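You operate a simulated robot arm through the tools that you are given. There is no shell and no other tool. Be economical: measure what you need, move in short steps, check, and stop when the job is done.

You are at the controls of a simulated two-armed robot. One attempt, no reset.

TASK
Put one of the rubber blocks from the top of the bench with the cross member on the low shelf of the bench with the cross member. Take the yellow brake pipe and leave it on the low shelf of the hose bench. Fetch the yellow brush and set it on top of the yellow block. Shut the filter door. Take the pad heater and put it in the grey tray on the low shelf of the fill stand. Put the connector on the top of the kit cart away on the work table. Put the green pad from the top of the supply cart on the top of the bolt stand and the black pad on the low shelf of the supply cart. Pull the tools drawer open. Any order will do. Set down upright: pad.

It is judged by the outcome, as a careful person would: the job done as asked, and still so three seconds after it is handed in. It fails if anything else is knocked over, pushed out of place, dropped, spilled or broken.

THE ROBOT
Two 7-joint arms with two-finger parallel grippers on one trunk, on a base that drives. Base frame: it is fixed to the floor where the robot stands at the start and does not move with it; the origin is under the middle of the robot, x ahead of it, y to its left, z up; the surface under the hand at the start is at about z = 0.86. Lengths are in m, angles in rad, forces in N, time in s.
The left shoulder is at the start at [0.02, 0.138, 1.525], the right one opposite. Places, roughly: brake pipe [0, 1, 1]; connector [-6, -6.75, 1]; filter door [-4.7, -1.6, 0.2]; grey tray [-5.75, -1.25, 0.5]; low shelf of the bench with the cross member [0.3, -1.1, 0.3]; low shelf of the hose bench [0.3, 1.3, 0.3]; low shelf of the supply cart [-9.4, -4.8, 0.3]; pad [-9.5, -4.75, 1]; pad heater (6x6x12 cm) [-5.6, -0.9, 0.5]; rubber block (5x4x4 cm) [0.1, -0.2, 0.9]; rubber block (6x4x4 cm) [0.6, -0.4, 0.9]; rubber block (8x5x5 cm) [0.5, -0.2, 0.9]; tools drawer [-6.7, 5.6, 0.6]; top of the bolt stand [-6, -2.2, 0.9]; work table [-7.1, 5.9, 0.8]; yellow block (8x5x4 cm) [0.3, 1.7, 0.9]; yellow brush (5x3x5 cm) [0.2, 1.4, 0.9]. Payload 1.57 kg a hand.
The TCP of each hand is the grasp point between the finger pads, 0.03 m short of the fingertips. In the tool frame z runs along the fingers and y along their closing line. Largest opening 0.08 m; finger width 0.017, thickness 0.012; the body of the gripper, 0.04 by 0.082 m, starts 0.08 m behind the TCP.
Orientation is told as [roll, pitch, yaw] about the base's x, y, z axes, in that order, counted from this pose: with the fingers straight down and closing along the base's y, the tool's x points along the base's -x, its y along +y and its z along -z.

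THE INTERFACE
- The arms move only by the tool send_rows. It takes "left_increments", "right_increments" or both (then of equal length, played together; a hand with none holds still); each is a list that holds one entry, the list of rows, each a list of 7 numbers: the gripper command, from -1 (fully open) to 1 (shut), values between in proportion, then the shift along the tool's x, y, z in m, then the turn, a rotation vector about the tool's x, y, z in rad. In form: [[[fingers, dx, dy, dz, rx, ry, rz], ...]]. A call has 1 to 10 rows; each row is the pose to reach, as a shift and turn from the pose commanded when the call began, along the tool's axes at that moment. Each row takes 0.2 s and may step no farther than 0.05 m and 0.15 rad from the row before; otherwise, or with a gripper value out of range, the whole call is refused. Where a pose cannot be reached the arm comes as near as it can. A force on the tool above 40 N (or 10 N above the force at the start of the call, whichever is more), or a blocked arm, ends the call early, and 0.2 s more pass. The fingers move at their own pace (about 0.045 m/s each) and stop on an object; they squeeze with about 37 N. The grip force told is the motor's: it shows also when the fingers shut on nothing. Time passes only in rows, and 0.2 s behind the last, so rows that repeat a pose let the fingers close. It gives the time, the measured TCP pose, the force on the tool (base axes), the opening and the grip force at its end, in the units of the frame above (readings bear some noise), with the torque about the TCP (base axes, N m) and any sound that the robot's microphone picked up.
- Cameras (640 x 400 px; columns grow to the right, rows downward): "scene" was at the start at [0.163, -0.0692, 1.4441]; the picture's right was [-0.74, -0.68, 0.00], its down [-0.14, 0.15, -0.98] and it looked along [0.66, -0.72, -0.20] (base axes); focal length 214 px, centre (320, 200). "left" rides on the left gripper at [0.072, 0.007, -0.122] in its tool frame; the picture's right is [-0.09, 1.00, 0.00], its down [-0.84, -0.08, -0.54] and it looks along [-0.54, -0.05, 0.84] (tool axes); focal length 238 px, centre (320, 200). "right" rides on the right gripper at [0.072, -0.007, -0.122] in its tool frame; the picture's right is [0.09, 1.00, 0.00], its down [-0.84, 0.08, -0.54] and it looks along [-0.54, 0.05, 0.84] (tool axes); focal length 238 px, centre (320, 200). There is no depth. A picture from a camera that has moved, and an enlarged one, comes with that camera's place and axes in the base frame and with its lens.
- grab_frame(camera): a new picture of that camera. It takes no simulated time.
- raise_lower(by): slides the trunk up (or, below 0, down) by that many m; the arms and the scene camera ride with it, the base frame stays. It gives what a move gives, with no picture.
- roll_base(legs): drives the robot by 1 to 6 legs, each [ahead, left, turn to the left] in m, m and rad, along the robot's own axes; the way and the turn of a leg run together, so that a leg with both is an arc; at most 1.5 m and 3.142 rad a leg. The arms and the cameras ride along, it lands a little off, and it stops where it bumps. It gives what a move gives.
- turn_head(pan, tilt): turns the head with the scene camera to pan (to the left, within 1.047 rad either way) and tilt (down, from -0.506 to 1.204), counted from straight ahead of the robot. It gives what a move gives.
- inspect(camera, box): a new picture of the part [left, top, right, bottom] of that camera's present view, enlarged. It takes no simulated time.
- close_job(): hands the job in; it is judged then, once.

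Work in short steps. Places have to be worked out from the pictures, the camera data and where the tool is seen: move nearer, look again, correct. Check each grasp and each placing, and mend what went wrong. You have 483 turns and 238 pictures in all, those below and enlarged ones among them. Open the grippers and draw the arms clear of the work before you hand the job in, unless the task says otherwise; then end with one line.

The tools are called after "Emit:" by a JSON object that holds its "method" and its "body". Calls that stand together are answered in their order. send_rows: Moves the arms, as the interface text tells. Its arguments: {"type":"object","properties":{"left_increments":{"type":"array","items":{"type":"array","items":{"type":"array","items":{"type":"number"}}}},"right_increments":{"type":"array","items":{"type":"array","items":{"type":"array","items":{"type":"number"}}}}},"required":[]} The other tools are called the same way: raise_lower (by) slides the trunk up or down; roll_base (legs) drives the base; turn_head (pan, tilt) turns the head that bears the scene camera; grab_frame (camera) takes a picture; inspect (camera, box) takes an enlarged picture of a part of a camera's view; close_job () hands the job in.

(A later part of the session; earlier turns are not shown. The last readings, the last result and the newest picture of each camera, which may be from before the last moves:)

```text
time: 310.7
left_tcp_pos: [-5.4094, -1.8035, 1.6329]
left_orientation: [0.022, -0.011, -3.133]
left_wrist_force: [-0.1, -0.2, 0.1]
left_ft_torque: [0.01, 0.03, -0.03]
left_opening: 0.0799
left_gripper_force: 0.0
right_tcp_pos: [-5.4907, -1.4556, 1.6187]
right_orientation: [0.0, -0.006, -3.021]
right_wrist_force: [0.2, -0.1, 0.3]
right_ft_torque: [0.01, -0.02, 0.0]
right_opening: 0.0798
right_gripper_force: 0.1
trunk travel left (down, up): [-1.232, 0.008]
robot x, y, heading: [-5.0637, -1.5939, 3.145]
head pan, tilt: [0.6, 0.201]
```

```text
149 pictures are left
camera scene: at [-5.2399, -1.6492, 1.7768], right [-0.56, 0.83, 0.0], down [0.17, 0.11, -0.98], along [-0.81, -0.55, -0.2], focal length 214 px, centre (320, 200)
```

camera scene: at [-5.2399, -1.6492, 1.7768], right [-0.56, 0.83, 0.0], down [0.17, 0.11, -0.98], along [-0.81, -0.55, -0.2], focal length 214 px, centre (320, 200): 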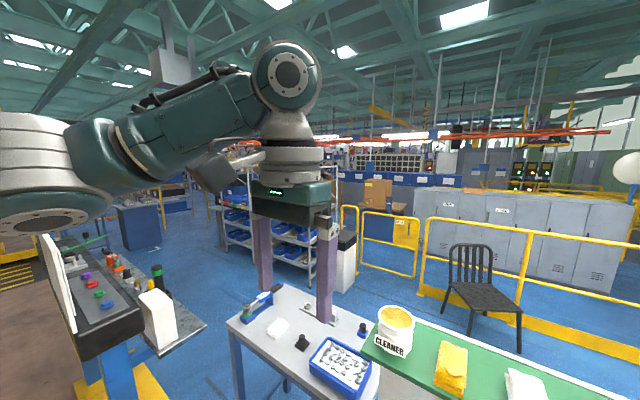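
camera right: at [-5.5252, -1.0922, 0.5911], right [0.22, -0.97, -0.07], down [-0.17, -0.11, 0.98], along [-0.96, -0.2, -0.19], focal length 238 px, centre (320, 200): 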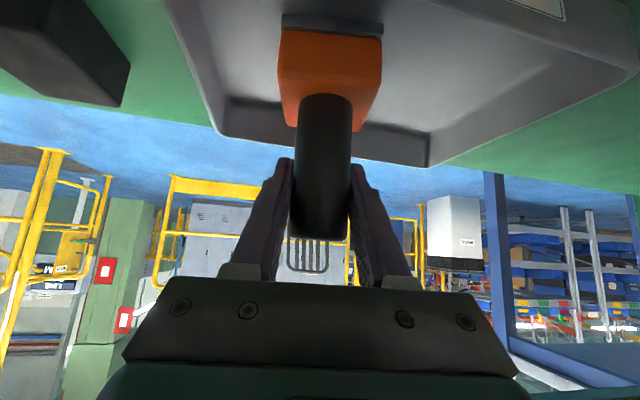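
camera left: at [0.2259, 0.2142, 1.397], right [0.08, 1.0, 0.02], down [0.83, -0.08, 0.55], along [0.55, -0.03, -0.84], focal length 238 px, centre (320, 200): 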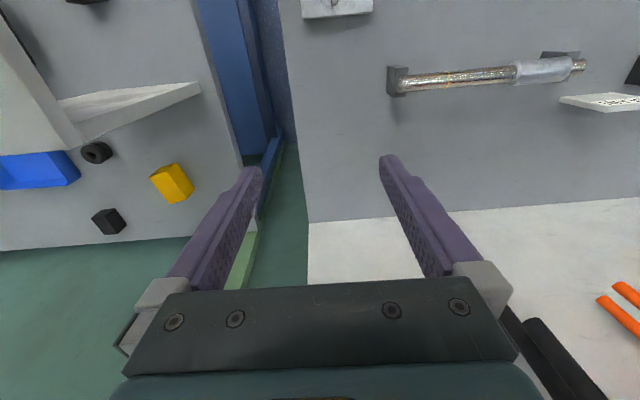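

Everything is now above 1.58 m. I fly forward over the fill stand's edge and bolt stand, then diagonally left.

Emit:
{"method": "roll_base", "body": {"legs": [[1.0, 0, 0], [1.2, 0.85, 0]]}}

Emit:
{"method": "turn_head", "body": {"pan": 0.6, "tilt": 0.35}}

Emit:
{"method": "grab_frame", "body": {"camera": "scene"}}

```text
time: 322.8
left_tcp_pos: [-7.6074, -2.6522, 1.6338]
left_orientation: [0.021, -0.011, -3.129]
left_wrist_force: [-0.8, 0.3, 0.1]
left_ft_torque: [0.0, 0.01, 0.01]
left_opening: 0.08
left_gripper_force: 0.1
right_tcp_pos: [-7.6887, -2.3027, 1.6187]
right_orientation: [-0.003, -0.007, -3.018]
right_wrist_force: [0.0, 0.5, 0.4]
right_ft_torque: [-0.02, 0.0, 0.0]
right_opening: 0.0803
right_gripper_force: 0.1
trunk travel left (down, up): [-1.232, 0.008]
robot x, y, heading: [-7.263, -2.4397, -3.135]
head pan, tilt: [0.6, 0.201]
```

```text
time: 323.5
left_tcp_pos: [-7.6076, -2.6523, 1.6342]
left_orientation: [0.023, -0.011, -3.129]
left_wrist_force: [-0.4, 0.5, 0.1]
left_ft_torque: [0.0, 0.02, 0.01]
left_opening: 0.08
left_gripper_force: 0.0
right_tcp_pos: [-7.6904, -2.3022, 1.6191]
right_orientation: [-0.002, -0.008, -3.017]
right_wrist_force: [0.3, 1.2, -0.3]
right_ft_torque: [0.01, -0.01, -0.03]
right_opening: 0.0801
right_gripper_force: 0.1
trunk travel left (down, up): [-1.232, 0.008]
robot x, y, heading: [-7.2609, -2.4443, -3.136]
head pan, tilt: [0.6, 0.351]
```

```text
148 pictures are left
camera scene: at [-7.4383, -2.4963, 1.7629], right [-0.57, 0.82, 0.0], down [0.28, 0.19, -0.94], along [-0.77, -0.53, -0.34], focal length 214 px, centre (320, 200)
```

scene: 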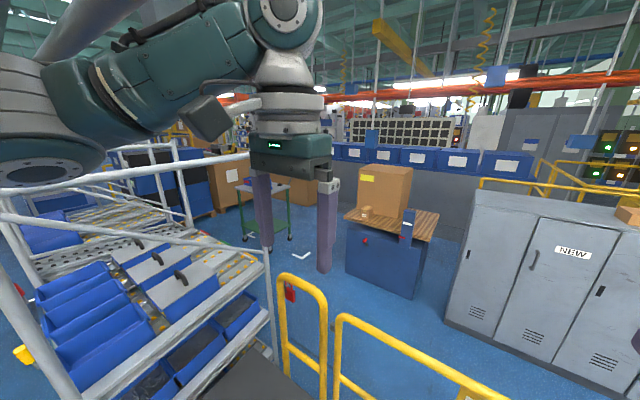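

The green cart at about (−9.6, −4.7) is the supply cart. I go forward past the rack, then left toward it.

Emit:
{"method": "roll_base", "body": {"legs": [[1.45, 0, 0], [0, 1.2, 0], [0, 0, 0.6]]}}

Emit:
{"method": "turn_head", "body": {"pan": 0.2, "tilt": 0.6}}

Emit:
{"method": "grab_frame", "body": {"camera": "scene"}}

```text
time: 338.2
left_tcp_pos: [-8.9433, -4.0054, 1.6336]
left_orientation: [0.023, -0.01, -2.551]
left_wrist_force: [0.0, -0.2, -0.1]
left_ft_torque: [-0.01, 0.0, -0.01]
left_opening: 0.0801
left_gripper_force: 0.0
right_tcp_pos: [-9.2035, -3.7584, 1.618]
right_orientation: [-0.002, -0.007, -2.437]
right_wrist_force: [0.1, 0.2, -0.3]
right_ft_torque: [-0.01, 0.03, 0.0]
right_opening: 0.0802
right_gripper_force: 0.1
trunk travel left (down, up): [-1.232, 0.008]
robot x, y, heading: [-8.7671, -3.6358, -2.561]
head pan, tilt: [0.6, 0.351]
```

```text
time: 339.1
left_tcp_pos: [-8.9434, -4.0058, 1.6336]
left_orientation: [0.021, -0.009, -2.552]
left_wrist_force: [0.1, -0.7, 0.5]
left_ft_torque: [0.01, -0.03, 0.0]
left_opening: 0.08
left_gripper_force: 0.0
right_tcp_pos: [-9.2037, -3.7583, 1.6193]
right_orientation: [-0.001, -0.008, -2.438]
right_wrist_force: [-1.4, -0.8, -0.4]
right_ft_torque: [0.03, -0.05, 0.01]
right_opening: 0.0798
right_gripper_force: 0.1
trunk travel left (down, up): [-1.232, 0.008]
robot x, y, heading: [-8.7686, -3.6403, -2.564]
head pan, tilt: [0.201, 0.6]
```

```text
147 pictures are left
camera scene: at [-8.915, -3.7586, 1.7401], right [-0.71, 0.71, 0.0], down [0.4, 0.4, -0.83], along [-0.58, -0.58, -0.56], focal length 214 px, centre (320, 200)
```

scene: 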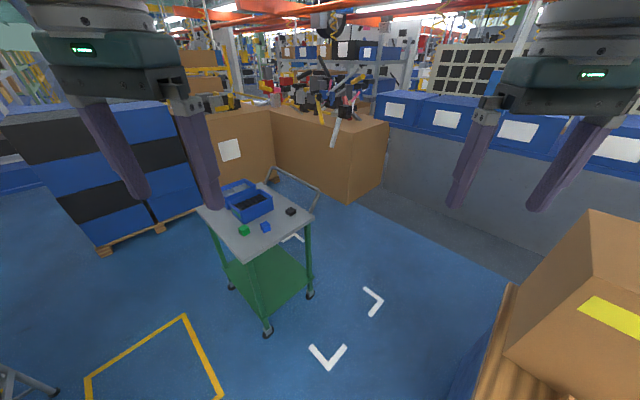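

The supply cart's top carries a green, a blue and a black pad near its +y end. I turn to face −y and line up in front of it.

Emit:
{"method": "roll_base", "body": {"legs": [[0, 0, 0.99], [0, -0.6, 0], [0.2, 0, 0]]}}

Emit:
{"method": "turn_head", "body": {"pan": 0.0, "tilt": 0.8}}

Emit:
{"method": "grab_frame", "body": {"camera": "scene"}}

Emit:
{"method": "inspect", "body": {"camera": "scene", "box": [220, 150, 420, 275]}}

```text
time: 346.2
left_tcp_pos: [-9.1498, -4.1949, 1.6332]
left_orientation: [0.022, -0.01, -1.543]
left_wrist_force: [0.1, -0.3, -0.4]
left_ft_torque: [-0.02, -0.04, 0.0]
left_opening: 0.0801
left_gripper_force: 0.1
right_tcp_pos: [-9.4986, -4.2816, 1.6179]
right_orientation: [-0.002, -0.008, -1.43]
right_wrist_force: [-0.6, -1.6, 0.2]
right_ft_torque: [-0.01, 0.0, -0.01]
right_opening: 0.0798
right_gripper_force: 0.0
trunk travel left (down, up): [-1.232, 0.008]
robot x, y, heading: [-9.3651, -3.8514, -1.545]
head pan, tilt: [0.201, 0.6]
```

```text
time: 347.0
left_tcp_pos: [-9.1502, -4.1937, 1.6334]
left_orientation: [0.021, -0.01, -1.543]
left_wrist_force: [-0.2, -0.8, -0.3]
left_ft_torque: [0.01, 0.0, -0.01]
left_opening: 0.0799
left_gripper_force: 0.1
right_tcp_pos: [-9.5003, -4.2804, 1.6184]
right_orientation: [-0.003, -0.006, -1.434]
right_wrist_force: [-0.2, 0.4, -0.7]
right_ft_torque: [-0.01, -0.01, 0.01]
right_opening: 0.0802
right_gripper_force: 0.0
trunk travel left (down, up): [-1.232, 0.008]
robot x, y, heading: [-9.3651, -3.8519, -1.555]
head pan, tilt: [0.0, 0.799]
```

```text
146 pictures are left
camera scene: at [-9.3566, -4.0347, 1.7272], right [-1.0, -0.08, 0.0], down [-0.06, 0.68, -0.73], along [0.06, -0.73, -0.68], focal length 214 px, centre (320, 200)
```

scene: 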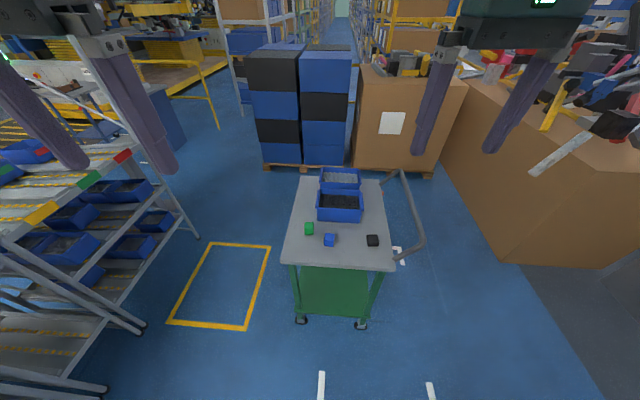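

```text
3.20 times, centred on (320, 212) of scene
camera zoom: at [-9.3566, -4.0347, 1.7272], right [-1.0, -0.08, 0.0], down [-0.06, 0.68, -0.73], along [0.06, -0.73, -0.68], focal length 686 px, centre (320, 160)
```

zoom: 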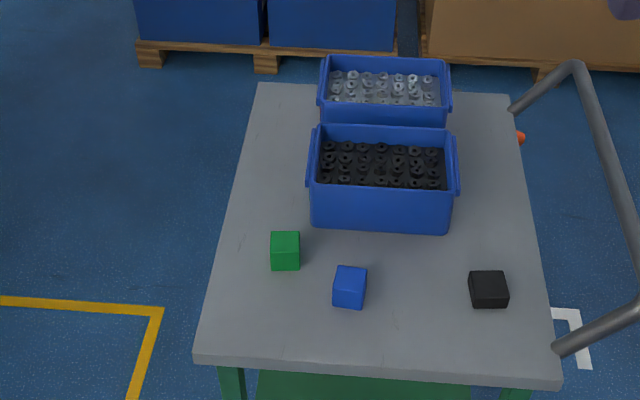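

Green pad at about (−9.243, −4.738), black pad at about (−9.565, −4.686), cart top ≈ 0.85. I bring the right hand down and in, and align its yaw with the cart.

Emit:
{"method": "send_rows", "body": {"right_increments": [[[-1, 0.02, 0, 0.03, 0, 0, 0.05], [-1, 0.04, 0, 0.07, 0, 0, 0.1], [-1, 0.06, 0, 0.11, 0, 0, 0.13], [-1, 0.09, 0, 0.15, 0, 0, 0.13], [-1, 0.12, 0, 0.19, 0, 0, 0.13], [-1, 0.15, 0, 0.22, 0, 0, 0.13], [-1, 0.18, 0, 0.25, 0, 0, 0.13], [-1, 0.2, 0, 0.28, 0, 0, 0.13], [-1, 0.2, 0, 0.28, 0, 0, 0.13]]]}}

Emit:
{"method": "roll_base", "body": {"legs": [[0.5, -0.08, 0]]}}

Emit:
{"method": "grab_frame", "body": {"camera": "right"}}

```text
time: 349.0
left_tcp_pos: [-9.1501, -4.1948, 1.6328]
left_orientation: [0.023, -0.011, -1.544]
left_wrist_force: [0.3, 0.6, -1.5]
left_ft_torque: [-0.01, 0.02, 0.01]
left_opening: 0.0803
left_gripper_force: 0.1
right_tcp_pos: [-9.5364, -4.0861, 1.3388]
right_orientation: [-0.011, -0.01, -1.559]
right_wrist_force: [-0.6, -0.2, 0.0]
right_ft_torque: [-0.03, -0.01, 0.05]
right_opening: 0.0798
right_gripper_force: 0.0
trunk travel left (down, up): [-1.232, 0.008]
robot x, y, heading: [-9.3652, -3.8532, -1.551]
head pan, tilt: [0.0, 0.799]
```

```text
time: 351.9
left_tcp_pos: [-9.208, -4.6875, 1.6341]
left_orientation: [0.022, -0.011, -1.519]
left_wrist_force: [0.3, -0.4, 0.4]
left_ft_torque: [0.01, 0.0, 0.0]
left_opening: 0.0799
left_gripper_force: 0.0
right_tcp_pos: [-9.5952, -4.5881, 1.3376]
right_orientation: [-0.011, -0.008, -1.537]
right_wrist_force: [0.1, -0.4, -0.6]
right_ft_torque: [0.03, 0.03, 0.02]
right_opening: 0.0801
right_gripper_force: 0.1
trunk travel left (down, up): [-1.232, 0.008]
robot x, y, heading: [-9.4291, -4.3495, -1.528]
head pan, tilt: [0.0, 0.799]
```

```text
144 pictures are left
camera right: at [-9.6046, -4.5155, 1.4585], right [0.99, 0.13, -0.01], down [0.11, -0.83, 0.55], along [0.06, -0.54, -0.84], focal length 238 px, centre (320, 200)
```

right: 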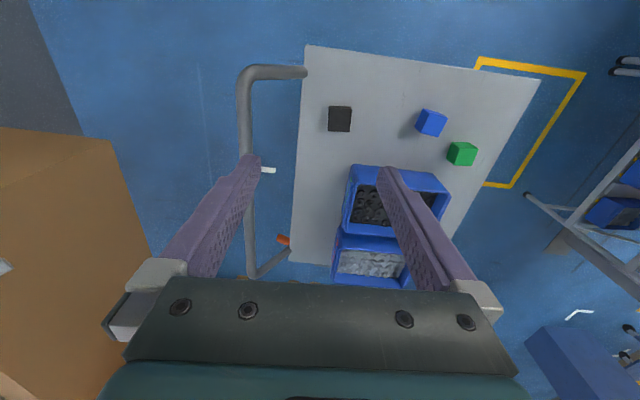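

Black pad now measured at about (−9.546, −4.653). I shift the base and lower 0.3.

Emit:
{"method": "roll_base", "body": {"legs": [[0.067, 0.046, 0]]}}

Emit:
{"method": "raise_lower", "body": {"by": -0.3}}

Emit:
{"method": "grab_frame", "body": {"camera": "right"}}

```text
time: 353.0
left_tcp_pos: [-9.1588, -4.7504, 1.6328]
left_orientation: [0.022, -0.011, -1.523]
left_wrist_force: [-0.2, 0.2, -0.4]
left_ft_torque: [0.02, 0.02, 0.03]
left_opening: 0.0799
left_gripper_force: 0.0
right_tcp_pos: [-9.5499, -4.6504, 1.3369]
right_orientation: [-0.012, -0.006, -1.537]
right_wrist_force: [0.5, 0.1, 0.0]
right_ft_torque: [-0.02, -0.02, -0.01]
right_opening: 0.0802
right_gripper_force: 0.0
trunk travel left (down, up): [-1.232, 0.008]
robot x, y, heading: [-9.3833, -4.4157, -1.532]
head pan, tilt: [0.0, 0.799]
```

```text
time: 356.0
left_tcp_pos: [-9.161, -4.7496, 1.3347]
left_orientation: [0.024, -0.012, -1.522]
left_wrist_force: [1.0, 0.0, -0.4]
left_ft_torque: [0.01, 0.02, 0.01]
left_opening: 0.08
left_gripper_force: 0.1
right_tcp_pos: [-9.5497, -4.65, 1.0375]
right_orientation: [-0.015, -0.007, -1.536]
right_wrist_force: [-0.2, -0.7, 0.1]
right_ft_torque: [-0.02, -0.03, -0.01]
right_opening: 0.0801
right_gripper_force: 0.0
trunk travel left (down, up): [-0.932, 0.308]
robot x, y, heading: [-9.3834, -4.4129, -1.531]
head pan, tilt: [0.0, 0.799]
```

```text
143 pictures are left
camera right: at [-9.5583, -4.5781, 1.1585], right [0.99, 0.12, -0.02], down [0.11, -0.83, 0.55], along [0.05, -0.54, -0.84], focal length 238 px, centre (320, 200)
```

right: 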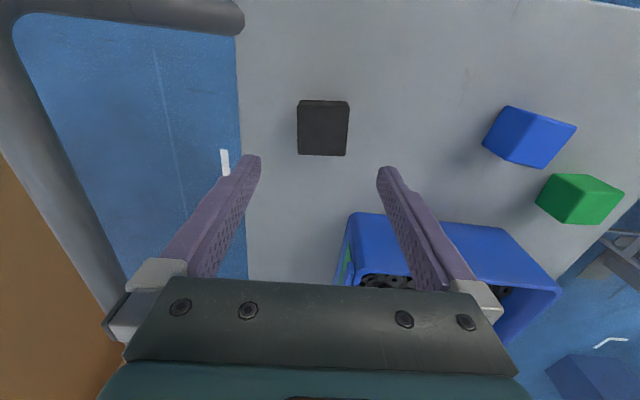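

The black pad is centred (about 5.5 cm wide). I lower 0.145 onto it, 8 mm further ahead.

Emit:
{"method": "send_rows", "body": {"right_increments": [[[-1, -0.008, 0, 0, 0.015, 0, 0], [-1, -0.008, 0, 0, 0.015, 0, 0]]]}}

Emit:
{"method": "raise_lower", "body": {"by": -0.13}}

Emit:
{"method": "grab_frame", "body": {"camera": "right"}}

```text
time: 356.6
left_tcp_pos: [-9.1603, -4.7505, 1.3325]
left_orientation: [0.023, -0.011, -1.521]
left_wrist_force: [-0.1, -0.3, 0.1]
left_ft_torque: [-0.02, 0.03, 0.02]
left_opening: 0.0802
left_gripper_force: 0.0
right_tcp_pos: [-9.5488, -4.66, 1.0367]
right_orientation: [-0.029, -0.009, -1.539]
right_wrist_force: [0.3, 1.3, 0.3]
right_ft_torque: [0.03, -0.02, 0.02]
right_opening: 0.0802
right_gripper_force: 0.1
trunk travel left (down, up): [-0.932, 0.308]
robot x, y, heading: [-9.3821, -4.4136, -1.53]
head pan, tilt: [0.0, 0.799]
```

```text
time: 357.8
left_tcp_pos: [-9.1622, -4.7499, 1.2243]
left_orientation: [0.022, -0.012, -1.525]
left_wrist_force: [-0.2, 0.3, 0.6]
left_ft_torque: [0.0, -0.04, 0.0]
left_opening: 0.0799
left_gripper_force: 0.1
right_tcp_pos: [-9.549, -4.6585, 0.9318]
right_orientation: [-0.022, -0.002, -1.539]
right_wrist_force: [-3.1, 6.9, 19.5]
right_ft_torque: [0.25, -0.83, 0.34]
right_opening: 0.0767
right_gripper_force: 0.1
trunk travel left (down, up): [-0.824, 0.416]
robot x, y, heading: [-9.3866, -4.4153, -1.527]
head pan, tilt: [0.0, 0.799]
stopped: the force on the tool passed its limit at 131 N (the readings are from after the stop); the commanded pose is now the measured one
```

```text
142 pictures are left
camera right: at [-9.5557, -4.5871, 1.0525], right [0.99, 0.13, -0.02], down [0.12, -0.83, 0.54], along [0.05, -0.54, -0.84], focal length 238 px, centre (320, 200)
```

right: 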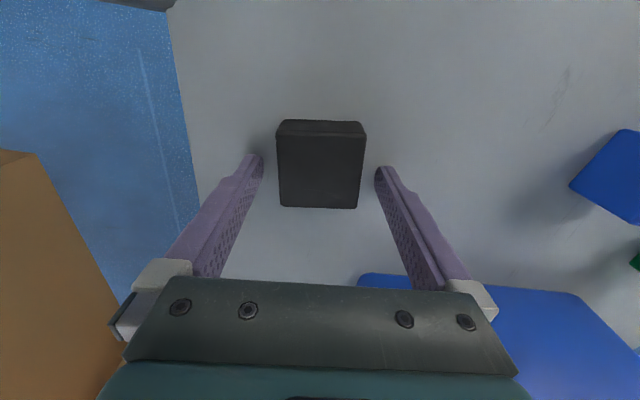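

The cart top is higher than assumed (≈0.90): the fingertips touch it. I raise 5 mm, move back 1 cm to centre on the pad, and close.

Emit:
{"method": "send_rows", "body": {"right_increments": [[[-1, 0.0, 0, -0.005, 0, 0, 0], [-1, 0.012, 0, -0.005, -0.02, 0, 0], [-1, 0.012, 0, -0.005, -0.02, 0, 0]]]}}

Emit:
{"method": "grab_frame", "body": {"camera": "right"}}

```text
time: 358.6
left_tcp_pos: [-9.1602, -4.751, 1.2246]
left_orientation: [0.025, -0.011, -1.52]
left_wrist_force: [-0.1, 0.2, -0.1]
left_ft_torque: [-0.02, -0.01, -0.02]
left_opening: 0.0799
left_gripper_force: 0.0
right_tcp_pos: [-9.5478, -4.6478, 0.935]
right_orientation: [-0.001, -0.003, -1.537]
right_wrist_force: [0.3, -0.2, 0.5]
right_ft_torque: [0.02, -0.03, 0.02]
right_opening: 0.0805
right_gripper_force: 0.0
trunk travel left (down, up): [-0.824, 0.416]
robot x, y, heading: [-9.3826, -4.4083, -1.535]
head pan, tilt: [0.0, 0.799]
```

```text
141 pictures are left
camera right: at [-9.5578, -4.5749, 1.0572], right [0.99, 0.13, 0.0], down [0.11, -0.83, 0.54], along [0.07, -0.54, -0.84], focal length 238 px, centre (320, 200)
```

right: 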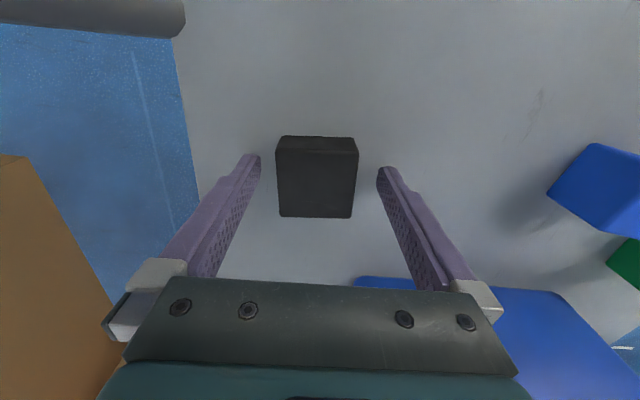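

Centred. I close on the pad.

Emit:
{"method": "send_rows", "body": {"right_increments": [[[1, 0, 0, 0, 0, 0, 0], [1, 0, 0, 0, 0, 0, 0], [1, 0, 0, 0, 0, 0, 0], [1, 0, 0, 0, 0, 0, 0]]]}}

Emit:
{"method": "raise_lower", "body": {"by": 0.2}}

Emit:
{"method": "grab_frame", "body": {"camera": "right"}}

```text
time: 359.6
left_tcp_pos: [-9.1596, -4.7512, 1.2232]
left_orientation: [0.022, -0.012, -1.524]
left_wrist_force: [0.3, 0.2, 0.0]
left_ft_torque: [0.01, 0.01, 0.02]
left_opening: 0.0799
left_gripper_force: 0.1
right_tcp_pos: [-9.5487, -4.6467, 0.9359]
right_orientation: [-0.004, -0.004, -1.538]
right_wrist_force: [-0.1, 0.0, 0.0]
right_ft_torque: [0.03, 0.01, 0.04]
right_opening: 0.0494
right_gripper_force: 33.5
trunk travel left (down, up): [-0.824, 0.416]
robot x, y, heading: [-9.3833, -4.4127, -1.529]
head pan, tilt: [0.0, 0.799]
```

```text
time: 361.8
left_tcp_pos: [-9.1596, -4.7513, 1.4224]
left_orientation: [0.021, -0.008, -1.522]
left_wrist_force: [0.5, -0.2, -0.4]
left_ft_torque: [0.01, -0.01, 0.0]
left_opening: 0.08
left_gripper_force: 0.0
right_tcp_pos: [-9.5482, -4.6473, 1.1357]
right_orientation: [-0.002, -0.004, -1.537]
right_wrist_force: [-0.6, -1.5, -1.1]
right_ft_torque: [0.01, 0.02, 0.0]
right_opening: 0.0494
right_gripper_force: 37.2
trunk travel left (down, up): [-1.024, 0.216]
robot x, y, heading: [-9.3794, -4.4146, -1.525]
head pan, tilt: [0.0, 0.799]
```

```text
140 pictures are left
camera right: at [-9.5577, -4.575, 1.2573], right [0.99, 0.12, 0.0], down [0.11, -0.83, 0.54], along [0.07, -0.54, -0.84], focal length 238 px, centre (320, 200)
```

right: 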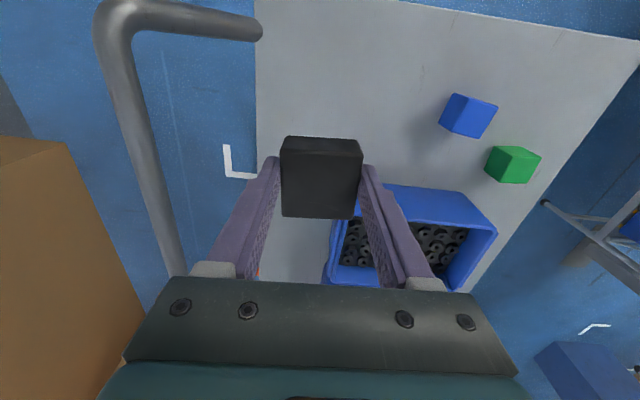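

The black pad is held. I back away, extend the hand for the low shelf, and lower.

Emit:
{"method": "roll_base", "body": {"legs": [[-0.55, 0.13, 0]]}}

Emit:
{"method": "send_rows", "body": {"right_increments": [[[1, -0.03, 0, -0.035, 0, 0, 0], [1, -0.06, 0, -0.07, 0, 0, 0], [1, -0.09, 0, -0.105, 0, 0, 0], [1, -0.11, 0, -0.14, 0, 0, 0], [1, -0.13, 0, -0.16, 0, 0, 0], [1, -0.13, 0, -0.18, 0, 0, 0]]]}}

Emit:
{"method": "raise_lower", "body": {"by": -0.4}}

Emit:
{"method": "raise_lower", "body": {"by": -0.4}}

Emit:
{"method": "turn_head", "body": {"pan": -0.1, "tilt": 0.5}}

Emit:
{"method": "grab_frame", "body": {"camera": "scene"}}

```text
time: 365.0
left_tcp_pos: [-9.0514, -4.1924, 1.4249]
left_orientation: [0.022, -0.011, -1.528]
left_wrist_force: [-0.5, 0.5, 0.1]
left_ft_torque: [-0.01, 0.02, 0.04]
left_opening: 0.0798
left_gripper_force: 0.1
right_tcp_pos: [-9.4387, -4.0873, 1.1363]
right_orientation: [-0.004, -0.004, -1.545]
right_wrist_force: [-0.6, -0.6, -1.3]
right_ft_torque: [0.01, -0.03, 0.02]
right_opening: 0.0489
right_gripper_force: 37.4
trunk travel left (down, up): [-1.024, 0.216]
robot x, y, heading: [-9.2714, -3.8538, -1.535]
head pan, tilt: [0.0, 0.799]
```

```text
time: 366.4
left_tcp_pos: [-9.0519, -4.1934, 1.4248]
left_orientation: [0.024, -0.01, -1.528]
left_wrist_force: [-0.2, 0.5, -0.3]
left_ft_torque: [0.01, 0.02, -0.02]
left_opening: 0.0799
left_gripper_force: 0.1
right_tcp_pos: [-9.436, -4.2163, 1.3174]
right_orientation: [-0.001, -0.004, -1.545]
right_wrist_force: [-0.2, 0.9, -0.7]
right_ft_torque: [0.02, -0.03, 0.01]
right_opening: 0.0493
right_gripper_force: 37.2
trunk travel left (down, up): [-1.024, 0.216]
robot x, y, heading: [-9.272, -3.8516, -1.54]
head pan, tilt: [0.0, 0.799]
```

```text
time: 370.2
left_tcp_pos: [-9.0507, -4.1934, 1.0234]
left_orientation: [0.024, -0.009, -1.529]
left_wrist_force: [0.2, -0.4, 0.4]
left_ft_torque: [-0.02, -0.04, 0.03]
left_opening: 0.08
left_gripper_force: 0.1
right_tcp_pos: [-9.4352, -4.2157, 0.9172]
right_orientation: [-0.001, -0.003, -1.545]
right_wrist_force: [-0.4, -0.9, -0.4]
right_ft_torque: [0.02, 0.01, 0.03]
right_opening: 0.0489
right_gripper_force: 36.7
trunk travel left (down, up): [-0.624, 0.616]
robot x, y, heading: [-9.2742, -3.8521, -1.539]
head pan, tilt: [0.0, 0.799]
```

```text
time: 374.1
left_tcp_pos: [-9.0515, -4.1927, 0.625]
left_orientation: [0.022, -0.009, -1.528]
left_wrist_force: [1.2, 0.2, 0.3]
left_ft_torque: [0.04, 0.02, 0.01]
left_opening: 0.0799
left_gripper_force: 0.1
right_tcp_pos: [-9.4346, -4.216, 0.5169]
right_orientation: [-0.002, -0.002, -1.544]
right_wrist_force: [1.0, -0.5, -1.5]
right_ft_torque: [0.0, 0.05, 0.03]
right_opening: 0.049
right_gripper_force: 37.1
trunk travel left (down, up): [-0.224, 1.016]
robot x, y, heading: [-9.2698, -3.8507, -1.536]
head pan, tilt: [0.0, 0.799]
```

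```text
time: 374.9
left_tcp_pos: [-9.0512, -4.1926, 0.6251]
left_orientation: [0.023, -0.01, -1.528]
left_wrist_force: [0.0, 0.8, 0.1]
left_ft_torque: [-0.01, 0.04, 0.04]
left_opening: 0.08
left_gripper_force: 0.0
right_tcp_pos: [-9.4349, -4.2167, 0.5176]
right_orientation: [-0.001, -0.003, -1.544]
right_wrist_force: [1.0, -0.6, -0.8]
right_ft_torque: [-0.02, -0.02, 0.05]
right_opening: 0.0489
right_gripper_force: 36.5
trunk travel left (down, up): [-0.224, 1.016]
robot x, y, heading: [-9.2719, -3.857, -1.537]
head pan, tilt: [-0.099, 0.499]
```

```text
139 pictures are left
camera scene: at [-9.2739, -4.0446, 0.7401], right [-1.0, 0.07, 0.0], down [0.03, 0.48, -0.88], along [-0.06, -0.88, -0.48], focal length 214 px, centre (320, 200)
```

scene: 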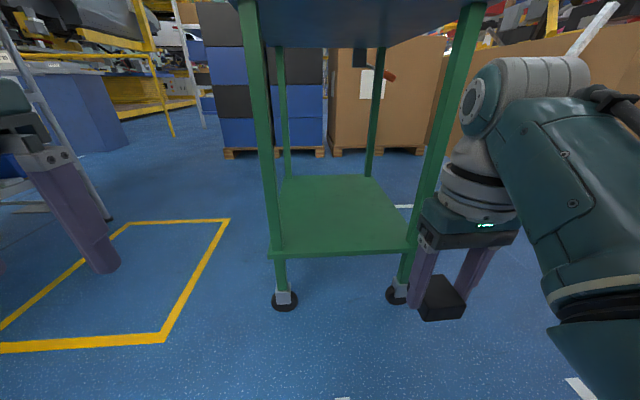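

Low shelf of the cart: between posts x −9.158 and −9.604, front edge y ≈ −4.56, z ≈ 0.275. I lower to TCP ≈ 0.38 and drive in partway.

Emit:
{"method": "raise_lower", "body": {"by": -0.12}}

Emit:
{"method": "roll_base", "body": {"legs": [[0.25, 0.03, 0]]}}

Emit:
{"method": "grab_frame", "body": {"camera": "right"}}

```text
time: 376.4
left_tcp_pos: [-9.0509, -4.1925, 0.5049]
left_orientation: [0.023, -0.011, -1.528]
left_wrist_force: [0.9, 0.4, -0.2]
left_ft_torque: [0.02, 0.0, -0.01]
left_opening: 0.0799
left_gripper_force: 0.0
right_tcp_pos: [-9.4361, -4.2151, 0.3977]
right_orientation: [-0.002, -0.004, -1.543]
right_wrist_force: [-0.3, -0.5, -1.0]
right_ft_torque: [0.01, -0.01, 0.0]
right_opening: 0.0493
right_gripper_force: 36.6
trunk travel left (down, up): [-0.104, 1.136]
robot x, y, heading: [-9.2727, -3.8524, -1.539]
head pan, tilt: [-0.099, 0.499]
```

```text
time: 378.2
left_tcp_pos: [-9.0176, -4.4445, 0.5035]
left_orientation: [0.022, -0.012, -1.537]
left_wrist_force: [-0.1, -0.1, 0.1]
left_ft_torque: [0.01, 0.0, 0.0]
left_opening: 0.08
left_gripper_force: 0.0
right_tcp_pos: [-9.4023, -4.4643, 0.3985]
right_orientation: [-0.003, 0.0, -1.549]
right_wrist_force: [-0.1, -1.0, -0.5]
right_ft_torque: [0.0, 0.01, 0.03]
right_opening: 0.0491
right_gripper_force: 37.4
trunk travel left (down, up): [-0.104, 1.136]
robot x, y, heading: [-9.234, -4.1049, -1.54]
head pan, tilt: [-0.099, 0.499]
```

```text
138 pictures are left
camera right: at [-9.4108, -4.3925, 0.5184], right [0.99, 0.11, 0.0], down [0.09, -0.83, 0.54], along [0.06, -0.54, -0.84], focal length 238 px, centre (320, 200)
```

right: 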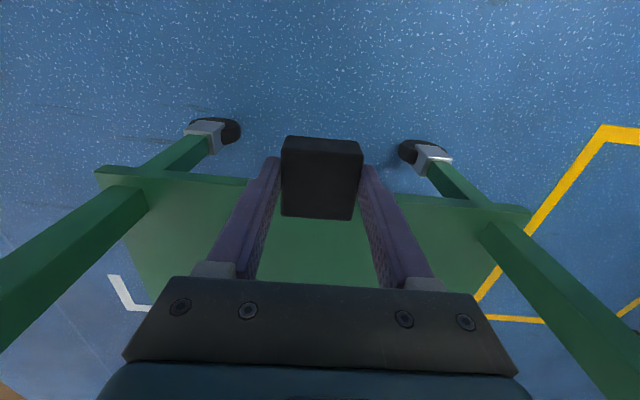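

Shelf edge confirmed at y ≈ −4.54, z ≈ 0.27. I drive in another 0.175 and look.

Emit:
{"method": "roll_base", "body": {"legs": [[0.175, 0.0, 0]]}}

Emit:
{"method": "grab_frame", "body": {"camera": "scene"}}

Emit:
{"method": "send_rows", "body": {"right_increments": [[[1, 0, 0, 0.03, 0, 0, 0], [1, 0, 0, 0.06, 0, 0, 0], [1, 0, 0, 0.075, 0, 0, 0], [1, 0, 0, 0.075, 0, 0, 0]]]}}

```text
time: 379.6
left_tcp_pos: [-9.013, -4.573, 0.5022]
left_orientation: [0.023, -0.002, -1.54]
left_wrist_force: [0.9, -0.2, 0.1]
left_ft_torque: [0.01, -0.01, 0.02]
left_opening: 0.0799
left_gripper_force: 0.0
right_tcp_pos: [-9.3981, -4.5901, 0.3942]
right_orientation: [0.0, 0.005, -1.554]
right_wrist_force: [-0.6, 0.0, -0.6]
right_ft_torque: [-0.01, 0.01, 0.0]
right_opening: 0.0491
right_gripper_force: 36.8
trunk travel left (down, up): [-0.104, 1.136]
robot x, y, heading: [-9.2324, -4.2429, -1.546]
head pan, tilt: [-0.099, 0.499]
stopped in leg 1: the robot was blocked; the commanded pose is now the measured one
```

```text
137 pictures are left
camera scene: at [-9.2343, -4.4235, 0.6185], right [-1.0, 0.08, 0.0], down [0.04, 0.49, -0.87], along [-0.07, -0.87, -0.49], focal length 214 px, centre (320, 200)
```

scene: 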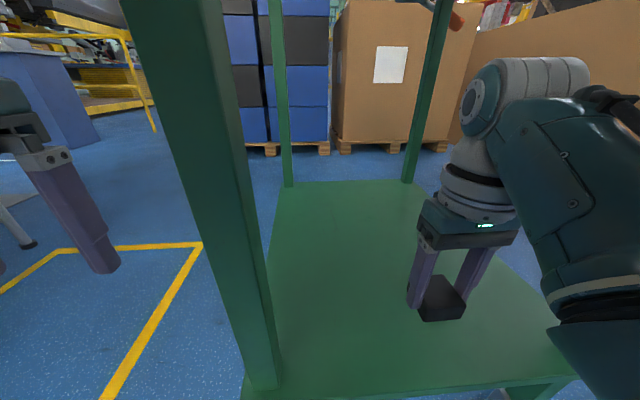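

```text
time: 380.3
left_tcp_pos: [-9.0134, -4.5723, 0.5021]
left_orientation: [0.024, -0.001, -1.542]
left_wrist_force: [0.6, -1.5, 0.7]
left_ft_torque: [-0.04, -0.02, -0.05]
left_opening: 0.0803
left_gripper_force: 0.2
right_tcp_pos: [-9.3981, -4.5917, 0.3325]
right_orientation: [0.0, 0.003, -1.556]
right_wrist_force: [1.2, 5.4, 6.5]
right_ft_torque: [0.1, 0.03, -0.03]
right_opening: 0.0494
right_gripper_force: 37.1
trunk travel left (down, up): [-0.104, 1.136]
robot x, y, heading: [-9.2305, -4.2427, -1.547]
head pan, tilt: [-0.099, 0.499]
stopped in row 3 (right hand): the force on the tool passed its limit at 82 N (the readings are from after the stop); the commanded pose is now the measured one
```

The head touched the cart's front-left post, and the pad has reached the shelf (z ≈ 0.297), 4–5 cm inside the edge. I release here.

Emit:
{"method": "send_rows", "body": {"right_increments": [[[0.6, 0, 0, -0.001, 0, 0, 0], [0, 0, 0, -0.001, 0, 0, 0], [-0.6, 0, 0, -0.001, 0, 0, 0], [-1, 0, 0, -0.001, 0, 0, 0], [-1, 0, 0, -0.001, 0, 0, 0]]]}}

Emit:
{"method": "send_rows", "body": {"right_increments": [[[-1, 0, 0, -0.03, 0, 0, 0], [-1, 0, 0, -0.06, 0, 0, 0], [-1, 0, 0, -0.09, 0, 0, 0], [-1, 0, 0, -0.09, 0, 0, 0]]]}}

Emit:
{"method": "grab_frame", "body": {"camera": "right"}}

```text
time: 381.5
left_tcp_pos: [-9.014, -4.5718, 0.5012]
left_orientation: [0.025, -0.001, -1.539]
left_wrist_force: [-0.8, -0.5, 0.0]
left_ft_torque: [0.0, -0.01, 0.0]
left_opening: 0.0799
left_gripper_force: 0.2
right_tcp_pos: [-9.3985, -4.5915, 0.3331]
right_orientation: [0.001, 0.003, -1.553]
right_wrist_force: [0.4, 0.2, -0.1]
right_ft_torque: [0.0, 0.02, -0.01]
right_opening: 0.0799
right_gripper_force: 0.1
trunk travel left (down, up): [-0.104, 1.136]
robot x, y, heading: [-9.2283, -4.2468, -1.543]
head pan, tilt: [-0.099, 0.499]
```

```text
time: 382.5
left_tcp_pos: [-9.0143, -4.5714, 0.5008]
left_orientation: [0.025, -0.002, -1.539]
left_wrist_force: [0.2, -1.1, -0.6]
left_ft_torque: [-0.02, -0.03, 0.01]
left_opening: 0.0798
left_gripper_force: 0.0
right_tcp_pos: [-9.4146, -4.5961, 0.4169]
right_orientation: [-0.034, -0.001, -1.569]
right_wrist_force: [-0.7, 0.7, 0.5]
right_ft_torque: [-0.01, 0.01, -0.04]
right_opening: 0.0801
right_gripper_force: 0.1
right hand out of reach, approached as far as the arm can: row 3, 4
trunk travel left (down, up): [-0.104, 1.136]
robot x, y, heading: [-9.233, -4.2491, -1.548]
head pan, tilt: [-0.099, 0.499]
```

```text
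136 pictures are left
camera right: at [-9.4186, -4.5255, 0.5392], right [0.99, 0.09, -0.03], down [0.1, -0.84, 0.54], along [0.02, -0.54, -0.84], focal length 238 px, centre (320, 200)
```

right: 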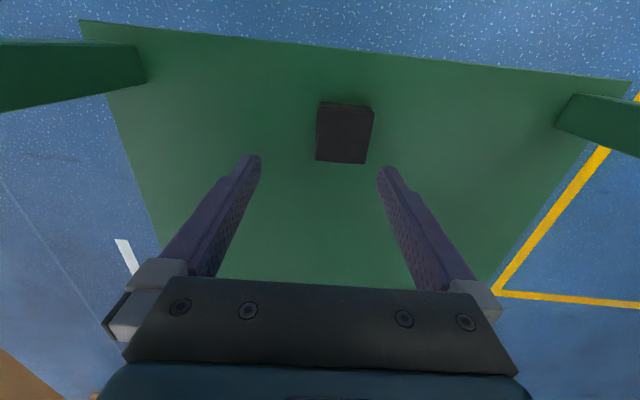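

The black pad sits flat on the shelf. I back out, raise, and look at the cart again.

Emit:
{"method": "roll_base", "body": {"legs": [[-0.4, 0, 0]]}}

Emit:
{"method": "raise_lower", "body": {"by": 0.4}}

Emit:
{"method": "raise_lower", "body": {"by": 0.4}}

Emit:
{"method": "turn_head", "body": {"pan": 0.0, "tilt": 0.8}}

Emit:
{"method": "grab_frame", "body": {"camera": "scene"}}

```text
time: 385.0
left_tcp_pos: [-9.0241, -4.1852, 0.5062]
left_orientation: [0.023, -0.011, -1.538]
left_wrist_force: [0.5, 0.6, -0.8]
left_ft_torque: [-0.01, 0.0, 0.01]
left_opening: 0.0803
left_gripper_force: 0.1
right_tcp_pos: [-9.4237, -4.212, 0.42]
right_orientation: [-0.03, -0.01, -1.57]
right_wrist_force: [0.0, 0.2, 1.0]
right_ft_torque: [0.04, -0.01, 0.0]
right_opening: 0.08
right_gripper_force: 0.0
trunk travel left (down, up): [-0.104, 1.136]
robot x, y, heading: [-9.2402, -3.8462, -1.545]
head pan, tilt: [-0.099, 0.499]
```

```text
time: 388.8
left_tcp_pos: [-9.0231, -4.1857, 0.9045]
left_orientation: [0.023, -0.012, -1.538]
left_wrist_force: [1.0, -0.3, 0.9]
left_ft_torque: [0.01, -0.02, 0.03]
left_opening: 0.0797
left_gripper_force: 0.0
right_tcp_pos: [-9.4303, -4.2105, 0.8204]
right_orientation: [-0.039, -0.01, -1.579]
right_wrist_force: [-0.9, -1.0, -0.5]
right_ft_torque: [0.04, -0.03, 0.01]
right_opening: 0.0798
right_gripper_force: 0.1
trunk travel left (down, up): [-0.504, 0.736]
robot x, y, heading: [-9.2417, -3.8425, -1.545]
head pan, tilt: [-0.099, 0.499]
```

```text
time: 392.7
left_tcp_pos: [-9.0224, -4.1844, 1.3048]
left_orientation: [0.023, -0.012, -1.536]
left_wrist_force: [0.2, 0.5, -0.7]
left_ft_torque: [-0.01, 0.0, -0.03]
left_opening: 0.0802
left_gripper_force: 0.0
right_tcp_pos: [-9.4299, -4.2124, 1.2213]
right_orientation: [-0.04, -0.01, -1.578]
right_wrist_force: [0.2, -0.4, 0.3]
right_ft_torque: [0.0, 0.03, 0.01]
right_opening: 0.0801
right_gripper_force: 0.1
trunk travel left (down, up): [-0.904, 0.336]
robot x, y, heading: [-9.2407, -3.8416, -1.544]
head pan, tilt: [-0.099, 0.499]
```

```text
time: 393.5
left_tcp_pos: [-9.0237, -4.1852, 1.305]
left_orientation: [0.022, -0.012, -1.537]
left_wrist_force: [-0.6, -0.3, 0.1]
left_ft_torque: [0.01, -0.02, 0.01]
left_opening: 0.0799
left_gripper_force: 0.0
right_tcp_pos: [-9.4288, -4.2117, 1.2203]
right_orientation: [-0.04, -0.01, -1.578]
right_wrist_force: [0.8, -0.3, 0.1]
right_ft_torque: [-0.03, -0.03, -0.03]
right_opening: 0.08
right_gripper_force: 0.0
trunk travel left (down, up): [-0.904, 0.336]
robot x, y, heading: [-9.2381, -3.8468, -1.551]
head pan, tilt: [0.0, 0.799]
```

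```text
135 pictures are left
camera scene: at [-9.2357, -4.0247, 1.3943], right [-1.0, -0.02, 0.0], down [-0.02, 0.72, -0.7], along [0.02, -0.7, -0.72], focal length 214 px, centre (320, 200)
```

scene: 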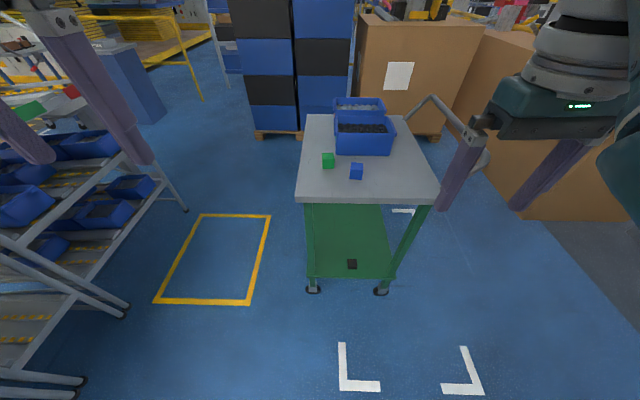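

The cart and everything on it are in place. Now the green pad at about (−9.246, −4.68). I draw the right hand in, level it, and move over the pad.

Emit:
{"method": "send_rows", "body": {"right_increments": [[[-1, 0.03, 0.01, 0.02, -0.02, 0, 0], [-1, 0.06, 0.02, 0.04, -0.04, 0, 0], [-1, 0.09, 0.03, 0.06, -0.04, 0, 0], [-1, 0.12, 0.04, 0.08, -0.04, 0, 0], [-1, 0.15, 0.05, 0.08, -0.04, 0, 0], [-1, 0.15, 0.05, 0.08, -0.04, 0, 0]]]}}

Emit:
{"method": "roll_base", "body": {"legs": [[0.3, 0.13, 0], [0.27, 0.0, 0]]}}

Emit:
{"method": "grab_frame", "body": {"camera": "right"}}

```text
time: 394.6
left_tcp_pos: [-9.0234, -4.1847, 1.3047]
left_orientation: [0.023, -0.012, -1.54]
left_wrist_force: [0.0, 0.5, 0.4]
left_ft_torque: [-0.01, -0.02, 0.0]
left_opening: 0.0798
left_gripper_force: 0.0
right_tcp_pos: [-9.4402, -4.0897, 1.1384]
right_orientation: [-0.135, -0.029, -1.565]
right_wrist_force: [0.6, 0.4, 0.0]
right_ft_torque: [0.0, 0.02, 0.01]
right_opening: 0.08
right_gripper_force: 0.0
trunk travel left (down, up): [-0.904, 0.336]
robot x, y, heading: [-9.2398, -3.8461, -1.548]
head pan, tilt: [0.0, 0.799]
stopped in row 5 (right hand): the arm was blocked; the commanded pose is now the measured one
```

```text
time: 398.2
left_tcp_pos: [-8.8801, -4.7422, 1.3046]
left_orientation: [0.022, -0.013, -1.535]
left_wrist_force: [0.3, 0.4, -0.2]
left_ft_torque: [0.0, 0.02, -0.01]
left_opening: 0.0802
left_gripper_force: 0.0
right_tcp_pos: [-9.297, -4.6482, 1.1393]
right_orientation: [-0.134, -0.033, -1.561]
right_wrist_force: [0.9, 0.6, 0.2]
right_ft_torque: [0.04, 0.03, -0.05]
right_opening: 0.08
right_gripper_force: 0.1
trunk travel left (down, up): [-0.904, 0.336]
robot x, y, heading: [-9.102, -4.4052, -1.542]
head pan, tilt: [0.0, 0.799]
```

```text
134 pictures are left
camera right: at [-9.2889, -4.5723, 1.2579], right [0.99, 0.1, -0.13], down [0.16, -0.82, 0.55], along [-0.06, -0.57, -0.82], focal length 238 px, centre (320, 200)
```

right: 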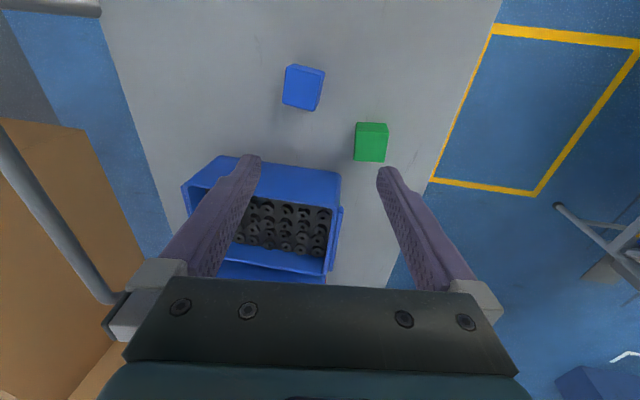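

The arm was blocked partway (self-contact) and tilted. I relevel it while moving slightly outward and forward.

Emit:
{"method": "send_rows", "body": {"right_increments": [[[-1, -0.01, 0.0, -0.01, -0.04, 0, 0], [-1, -0.02, 0.0, -0.02, -0.08, 0, 0], [-1, -0.03, 0.0, -0.03, -0.12, 0.01, 0], [-1, -0.03, 0.0, -0.03, -0.135, 0.03, 0], [-1, -0.03, 0.0, -0.03, -0.135, 0.03, 0]]]}}

Emit:
{"method": "turn_head", "body": {"pan": -0.8, "tilt": 0.5}}

Emit:
{"method": "grab_frame", "body": {"camera": "scene"}}

```text
time: 399.4
left_tcp_pos: [-8.8802, -4.7417, 1.305]
left_orientation: [0.023, -0.013, -1.534]
left_wrist_force: [-0.3, -0.6, -0.7]
left_ft_torque: [-0.02, -0.02, -0.01]
left_opening: 0.08
left_gripper_force: 0.1
right_tcp_pos: [-9.3125, -4.6782, 1.1709]
right_orientation: [-0.051, -0.003, -1.565]
right_wrist_force: [1.2, -0.8, -0.2]
right_ft_torque: [0.02, 0.02, 0.0]
right_opening: 0.0798
right_gripper_force: 0.0
trunk travel left (down, up): [-0.904, 0.336]
robot x, y, heading: [-9.1009, -4.3986, -1.541]
head pan, tilt: [0.0, 0.799]
```

```text
time: 400.6
left_tcp_pos: [-8.88, -4.742, 1.305]
left_orientation: [0.021, -0.013, -1.535]
left_wrist_force: [-0.3, 0.4, -0.9]
left_ft_torque: [0.0, 0.01, 0.0]
left_opening: 0.0798
left_gripper_force: 0.1
right_tcp_pos: [-9.3126, -4.6783, 1.1711]
right_orientation: [-0.046, -0.005, -1.571]
right_wrist_force: [-0.7, -0.3, 0.0]
right_ft_torque: [0.01, -0.01, -0.04]
right_opening: 0.0799
right_gripper_force: 0.1
trunk travel left (down, up): [-0.904, 0.336]
robot x, y, heading: [-9.0976, -4.3994, -1.543]
head pan, tilt: [-0.799, 0.499]
```

```text
133 pictures are left
camera scene: at [-9.1586, -4.5675, 1.4202], right [-0.72, 0.7, 0.0], down [0.33, 0.34, -0.88], along [-0.61, -0.63, -0.48], focal length 214 px, centre (320, 200)
```

scene: 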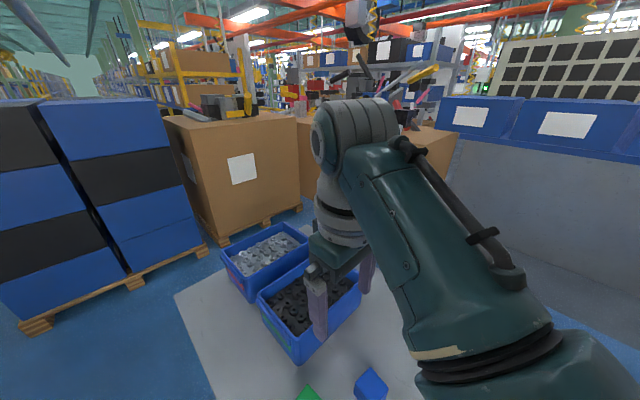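

The right elbow has swung in close to the body. I stretch the right hand up and forward to restore its posture, and will use the left hand for the green pad.

Emit:
{"method": "send_rows", "body": {"right_increments": [[[-1, -0.02, -0.02, -0.04, -0.02, 0, 0], [-1, -0.04, -0.04, -0.08, -0.045, 0, 0], [-1, -0.06, -0.06, -0.12, -0.045, 0, 0], [-1, -0.08, -0.06, -0.16, -0.045, 0, 0], [-1, -0.1, -0.06, -0.2, -0.045, 0, 0], [-1, -0.1, -0.06, -0.24, -0.045, 0, 0], [-1, -0.1, -0.06, -0.26, -0.045, 0, 0], [-1, -0.1, -0.06, -0.26, -0.045, 0, 0]]]}}

Emit:
{"method": "grab_frame", "body": {"camera": "scene"}}

```text
time: 402.4
left_tcp_pos: [-8.8803, -4.7418, 1.3045]
left_orientation: [0.024, -0.012, -1.535]
left_wrist_force: [0.0, 0.9, -0.3]
left_ft_torque: [0.01, 0.0, 0.0]
left_opening: 0.08
left_gripper_force: 0.0
right_tcp_pos: [-9.3723, -4.7773, 1.4116]
right_orientation: [0.045, -0.001, -1.565]
right_wrist_force: [0.3, 0.6, -0.6]
right_ft_torque: [0.05, 0.02, 0.02]
right_opening: 0.0803
right_gripper_force: 0.1
right hand out of reach, approached as far as the arm can: row 1, 2, 3, 4, 5, 6, 7, 8
trunk travel left (down, up): [-0.904, 0.336]
robot x, y, heading: [-9.0992, -4.4026, -1.545]
head pan, tilt: [-0.799, 0.499]
```

```text
132 pictures are left
camera scene: at [-9.1586, -4.5674, 1.4202], right [-0.72, 0.7, 0.0], down [0.33, 0.34, -0.88], along [-0.61, -0.63, -0.48], focal length 214 px, centre (320, 200)
```

scene: 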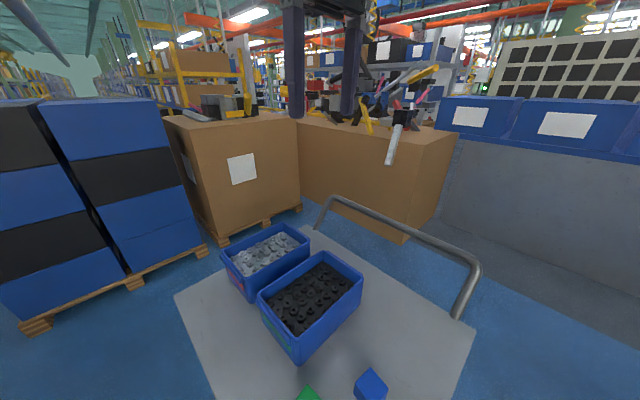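

Now I shift the base right so that the left hand comes over the green pad.

Emit:
{"method": "roll_base", "body": {"legs": [[-0.07, -0.364, 0]]}}

Emit:
{"method": "grab_frame", "body": {"camera": "left"}}

```text
time: 404.7
left_tcp_pos: [-9.2428, -4.6812, 1.3052]
left_orientation: [0.022, -0.011, -1.534]
left_wrist_force: [0.0, -0.2, 0.0]
left_ft_torque: [-0.05, 0.03, 0.01]
left_opening: 0.0799
left_gripper_force: 0.1
right_tcp_pos: [-9.7342, -4.7177, 1.4118]
right_orientation: [0.046, 0.001, -1.562]
right_wrist_force: [-0.1, 0.1, -0.3]
right_ft_torque: [-0.01, -0.01, 0.01]
right_opening: 0.0799
right_gripper_force: 0.1
trunk travel left (down, up): [-0.904, 0.336]
robot x, y, heading: [-9.4638, -4.3442, -1.541]
head pan, tilt: [-0.799, 0.499]
```

```text
131 pictures are left
camera left: at [-9.2418, -4.6087, 1.4261], right [1.0, -0.05, 0.02], down [-0.06, -0.83, 0.55], along [-0.01, -0.55, -0.83], focal length 238 px, centre (320, 200)
```

left: 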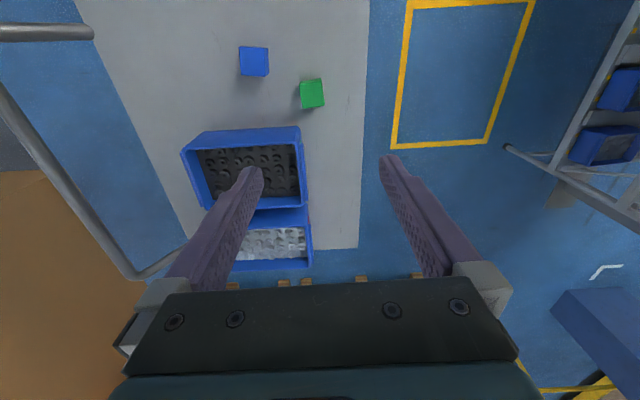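

The green pad is at (−9.25, −4.689). I lower 0.25 and look again.

Emit:
{"method": "raise_lower", "body": {"by": -0.25}}

Emit:
{"method": "grab_frame", "body": {"camera": "left"}}

```text
time: 407.3
left_tcp_pos: [-9.2424, -4.6817, 1.0549]
left_orientation: [0.023, -0.013, -1.531]
left_wrist_force: [-0.2, -0.5, 0.2]
left_ft_torque: [0.01, 0.0, -0.02]
left_opening: 0.0801
left_gripper_force: 0.0
right_tcp_pos: [-9.7347, -4.7186, 1.162]
right_orientation: [0.046, -0.001, -1.562]
right_wrist_force: [0.0, -0.6, 0.1]
right_ft_torque: [0.0, 0.0, 0.01]
right_opening: 0.0799
right_gripper_force: 0.0
trunk travel left (down, up): [-0.654, 0.586]
robot x, y, heading: [-9.4616, -4.3432, -1.536]
head pan, tilt: [-0.799, 0.499]
```

```text
130 pictures are left
camera left: at [-9.2418, -4.6087, 1.1762], right [1.0, -0.05, 0.02], down [-0.06, -0.83, 0.55], along [-0.01, -0.55, -0.83], focal length 238 px, centre (320, 200)
```

left: 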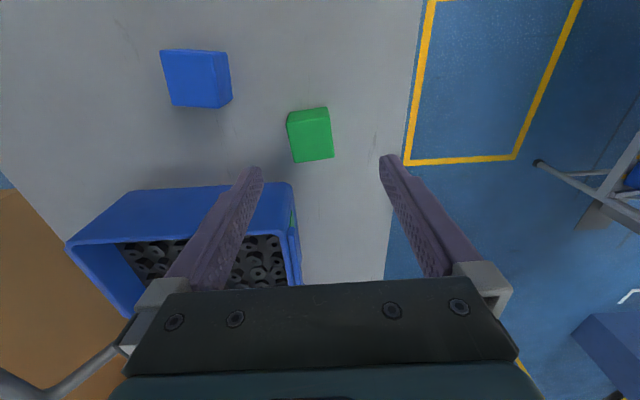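

Pad yaw differs by about 0.1; centre (−9.25, −4.689). I align and descend with the left arm only (the right hand stays above the cart handle).

Emit:
{"method": "send_rows", "body": {"left_increments": [[[-1, -0.008, -0.007, 0.03, 0, 0, -0.1], [-1, -0.008, -0.007, 0.07, 0, 0, -0.1], [-1, -0.008, -0.007, 0.1, 0, 0, -0.1], [-1, -0.008, -0.007, 0.116, 0, 0, -0.1], [-1, -0.008, -0.007, 0.116, 0, 0, -0.1]]]}}

Emit:
{"method": "grab_frame", "body": {"camera": "left"}}

```text
time: 408.5
left_tcp_pos: [-9.2469, -4.6923, 0.9367]
left_orientation: [0.024, -0.015, -1.433]
left_wrist_force: [-0.8, 0.2, 0.0]
left_ft_torque: [0.0, 0.02, -0.01]
left_opening: 0.0801
left_gripper_force: 0.0
right_tcp_pos: [-9.7351, -4.717, 1.1614]
right_orientation: [0.047, -0.001, -1.561]
right_wrist_force: [0.5, -0.4, 0.3]
right_ft_torque: [0.01, 0.0, 0.02]
right_opening: 0.0802
right_gripper_force: 0.0
trunk travel left (down, up): [-0.654, 0.586]
robot x, y, heading: [-9.4593, -4.3426, -1.537]
head pan, tilt: [-0.799, 0.499]
```

```text
129 pictures are left
camera left: at [-9.2539, -4.6197, 1.0579], right [1.0, 0.05, 0.02], down [0.03, -0.83, 0.55], along [0.05, -0.55, -0.83], focal length 238 px, centre (320, 200)
```

left: 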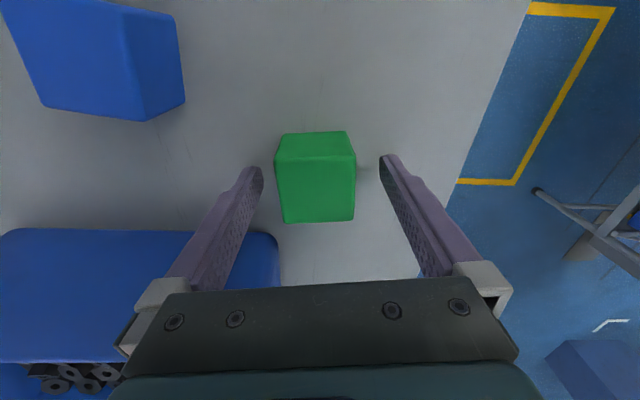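

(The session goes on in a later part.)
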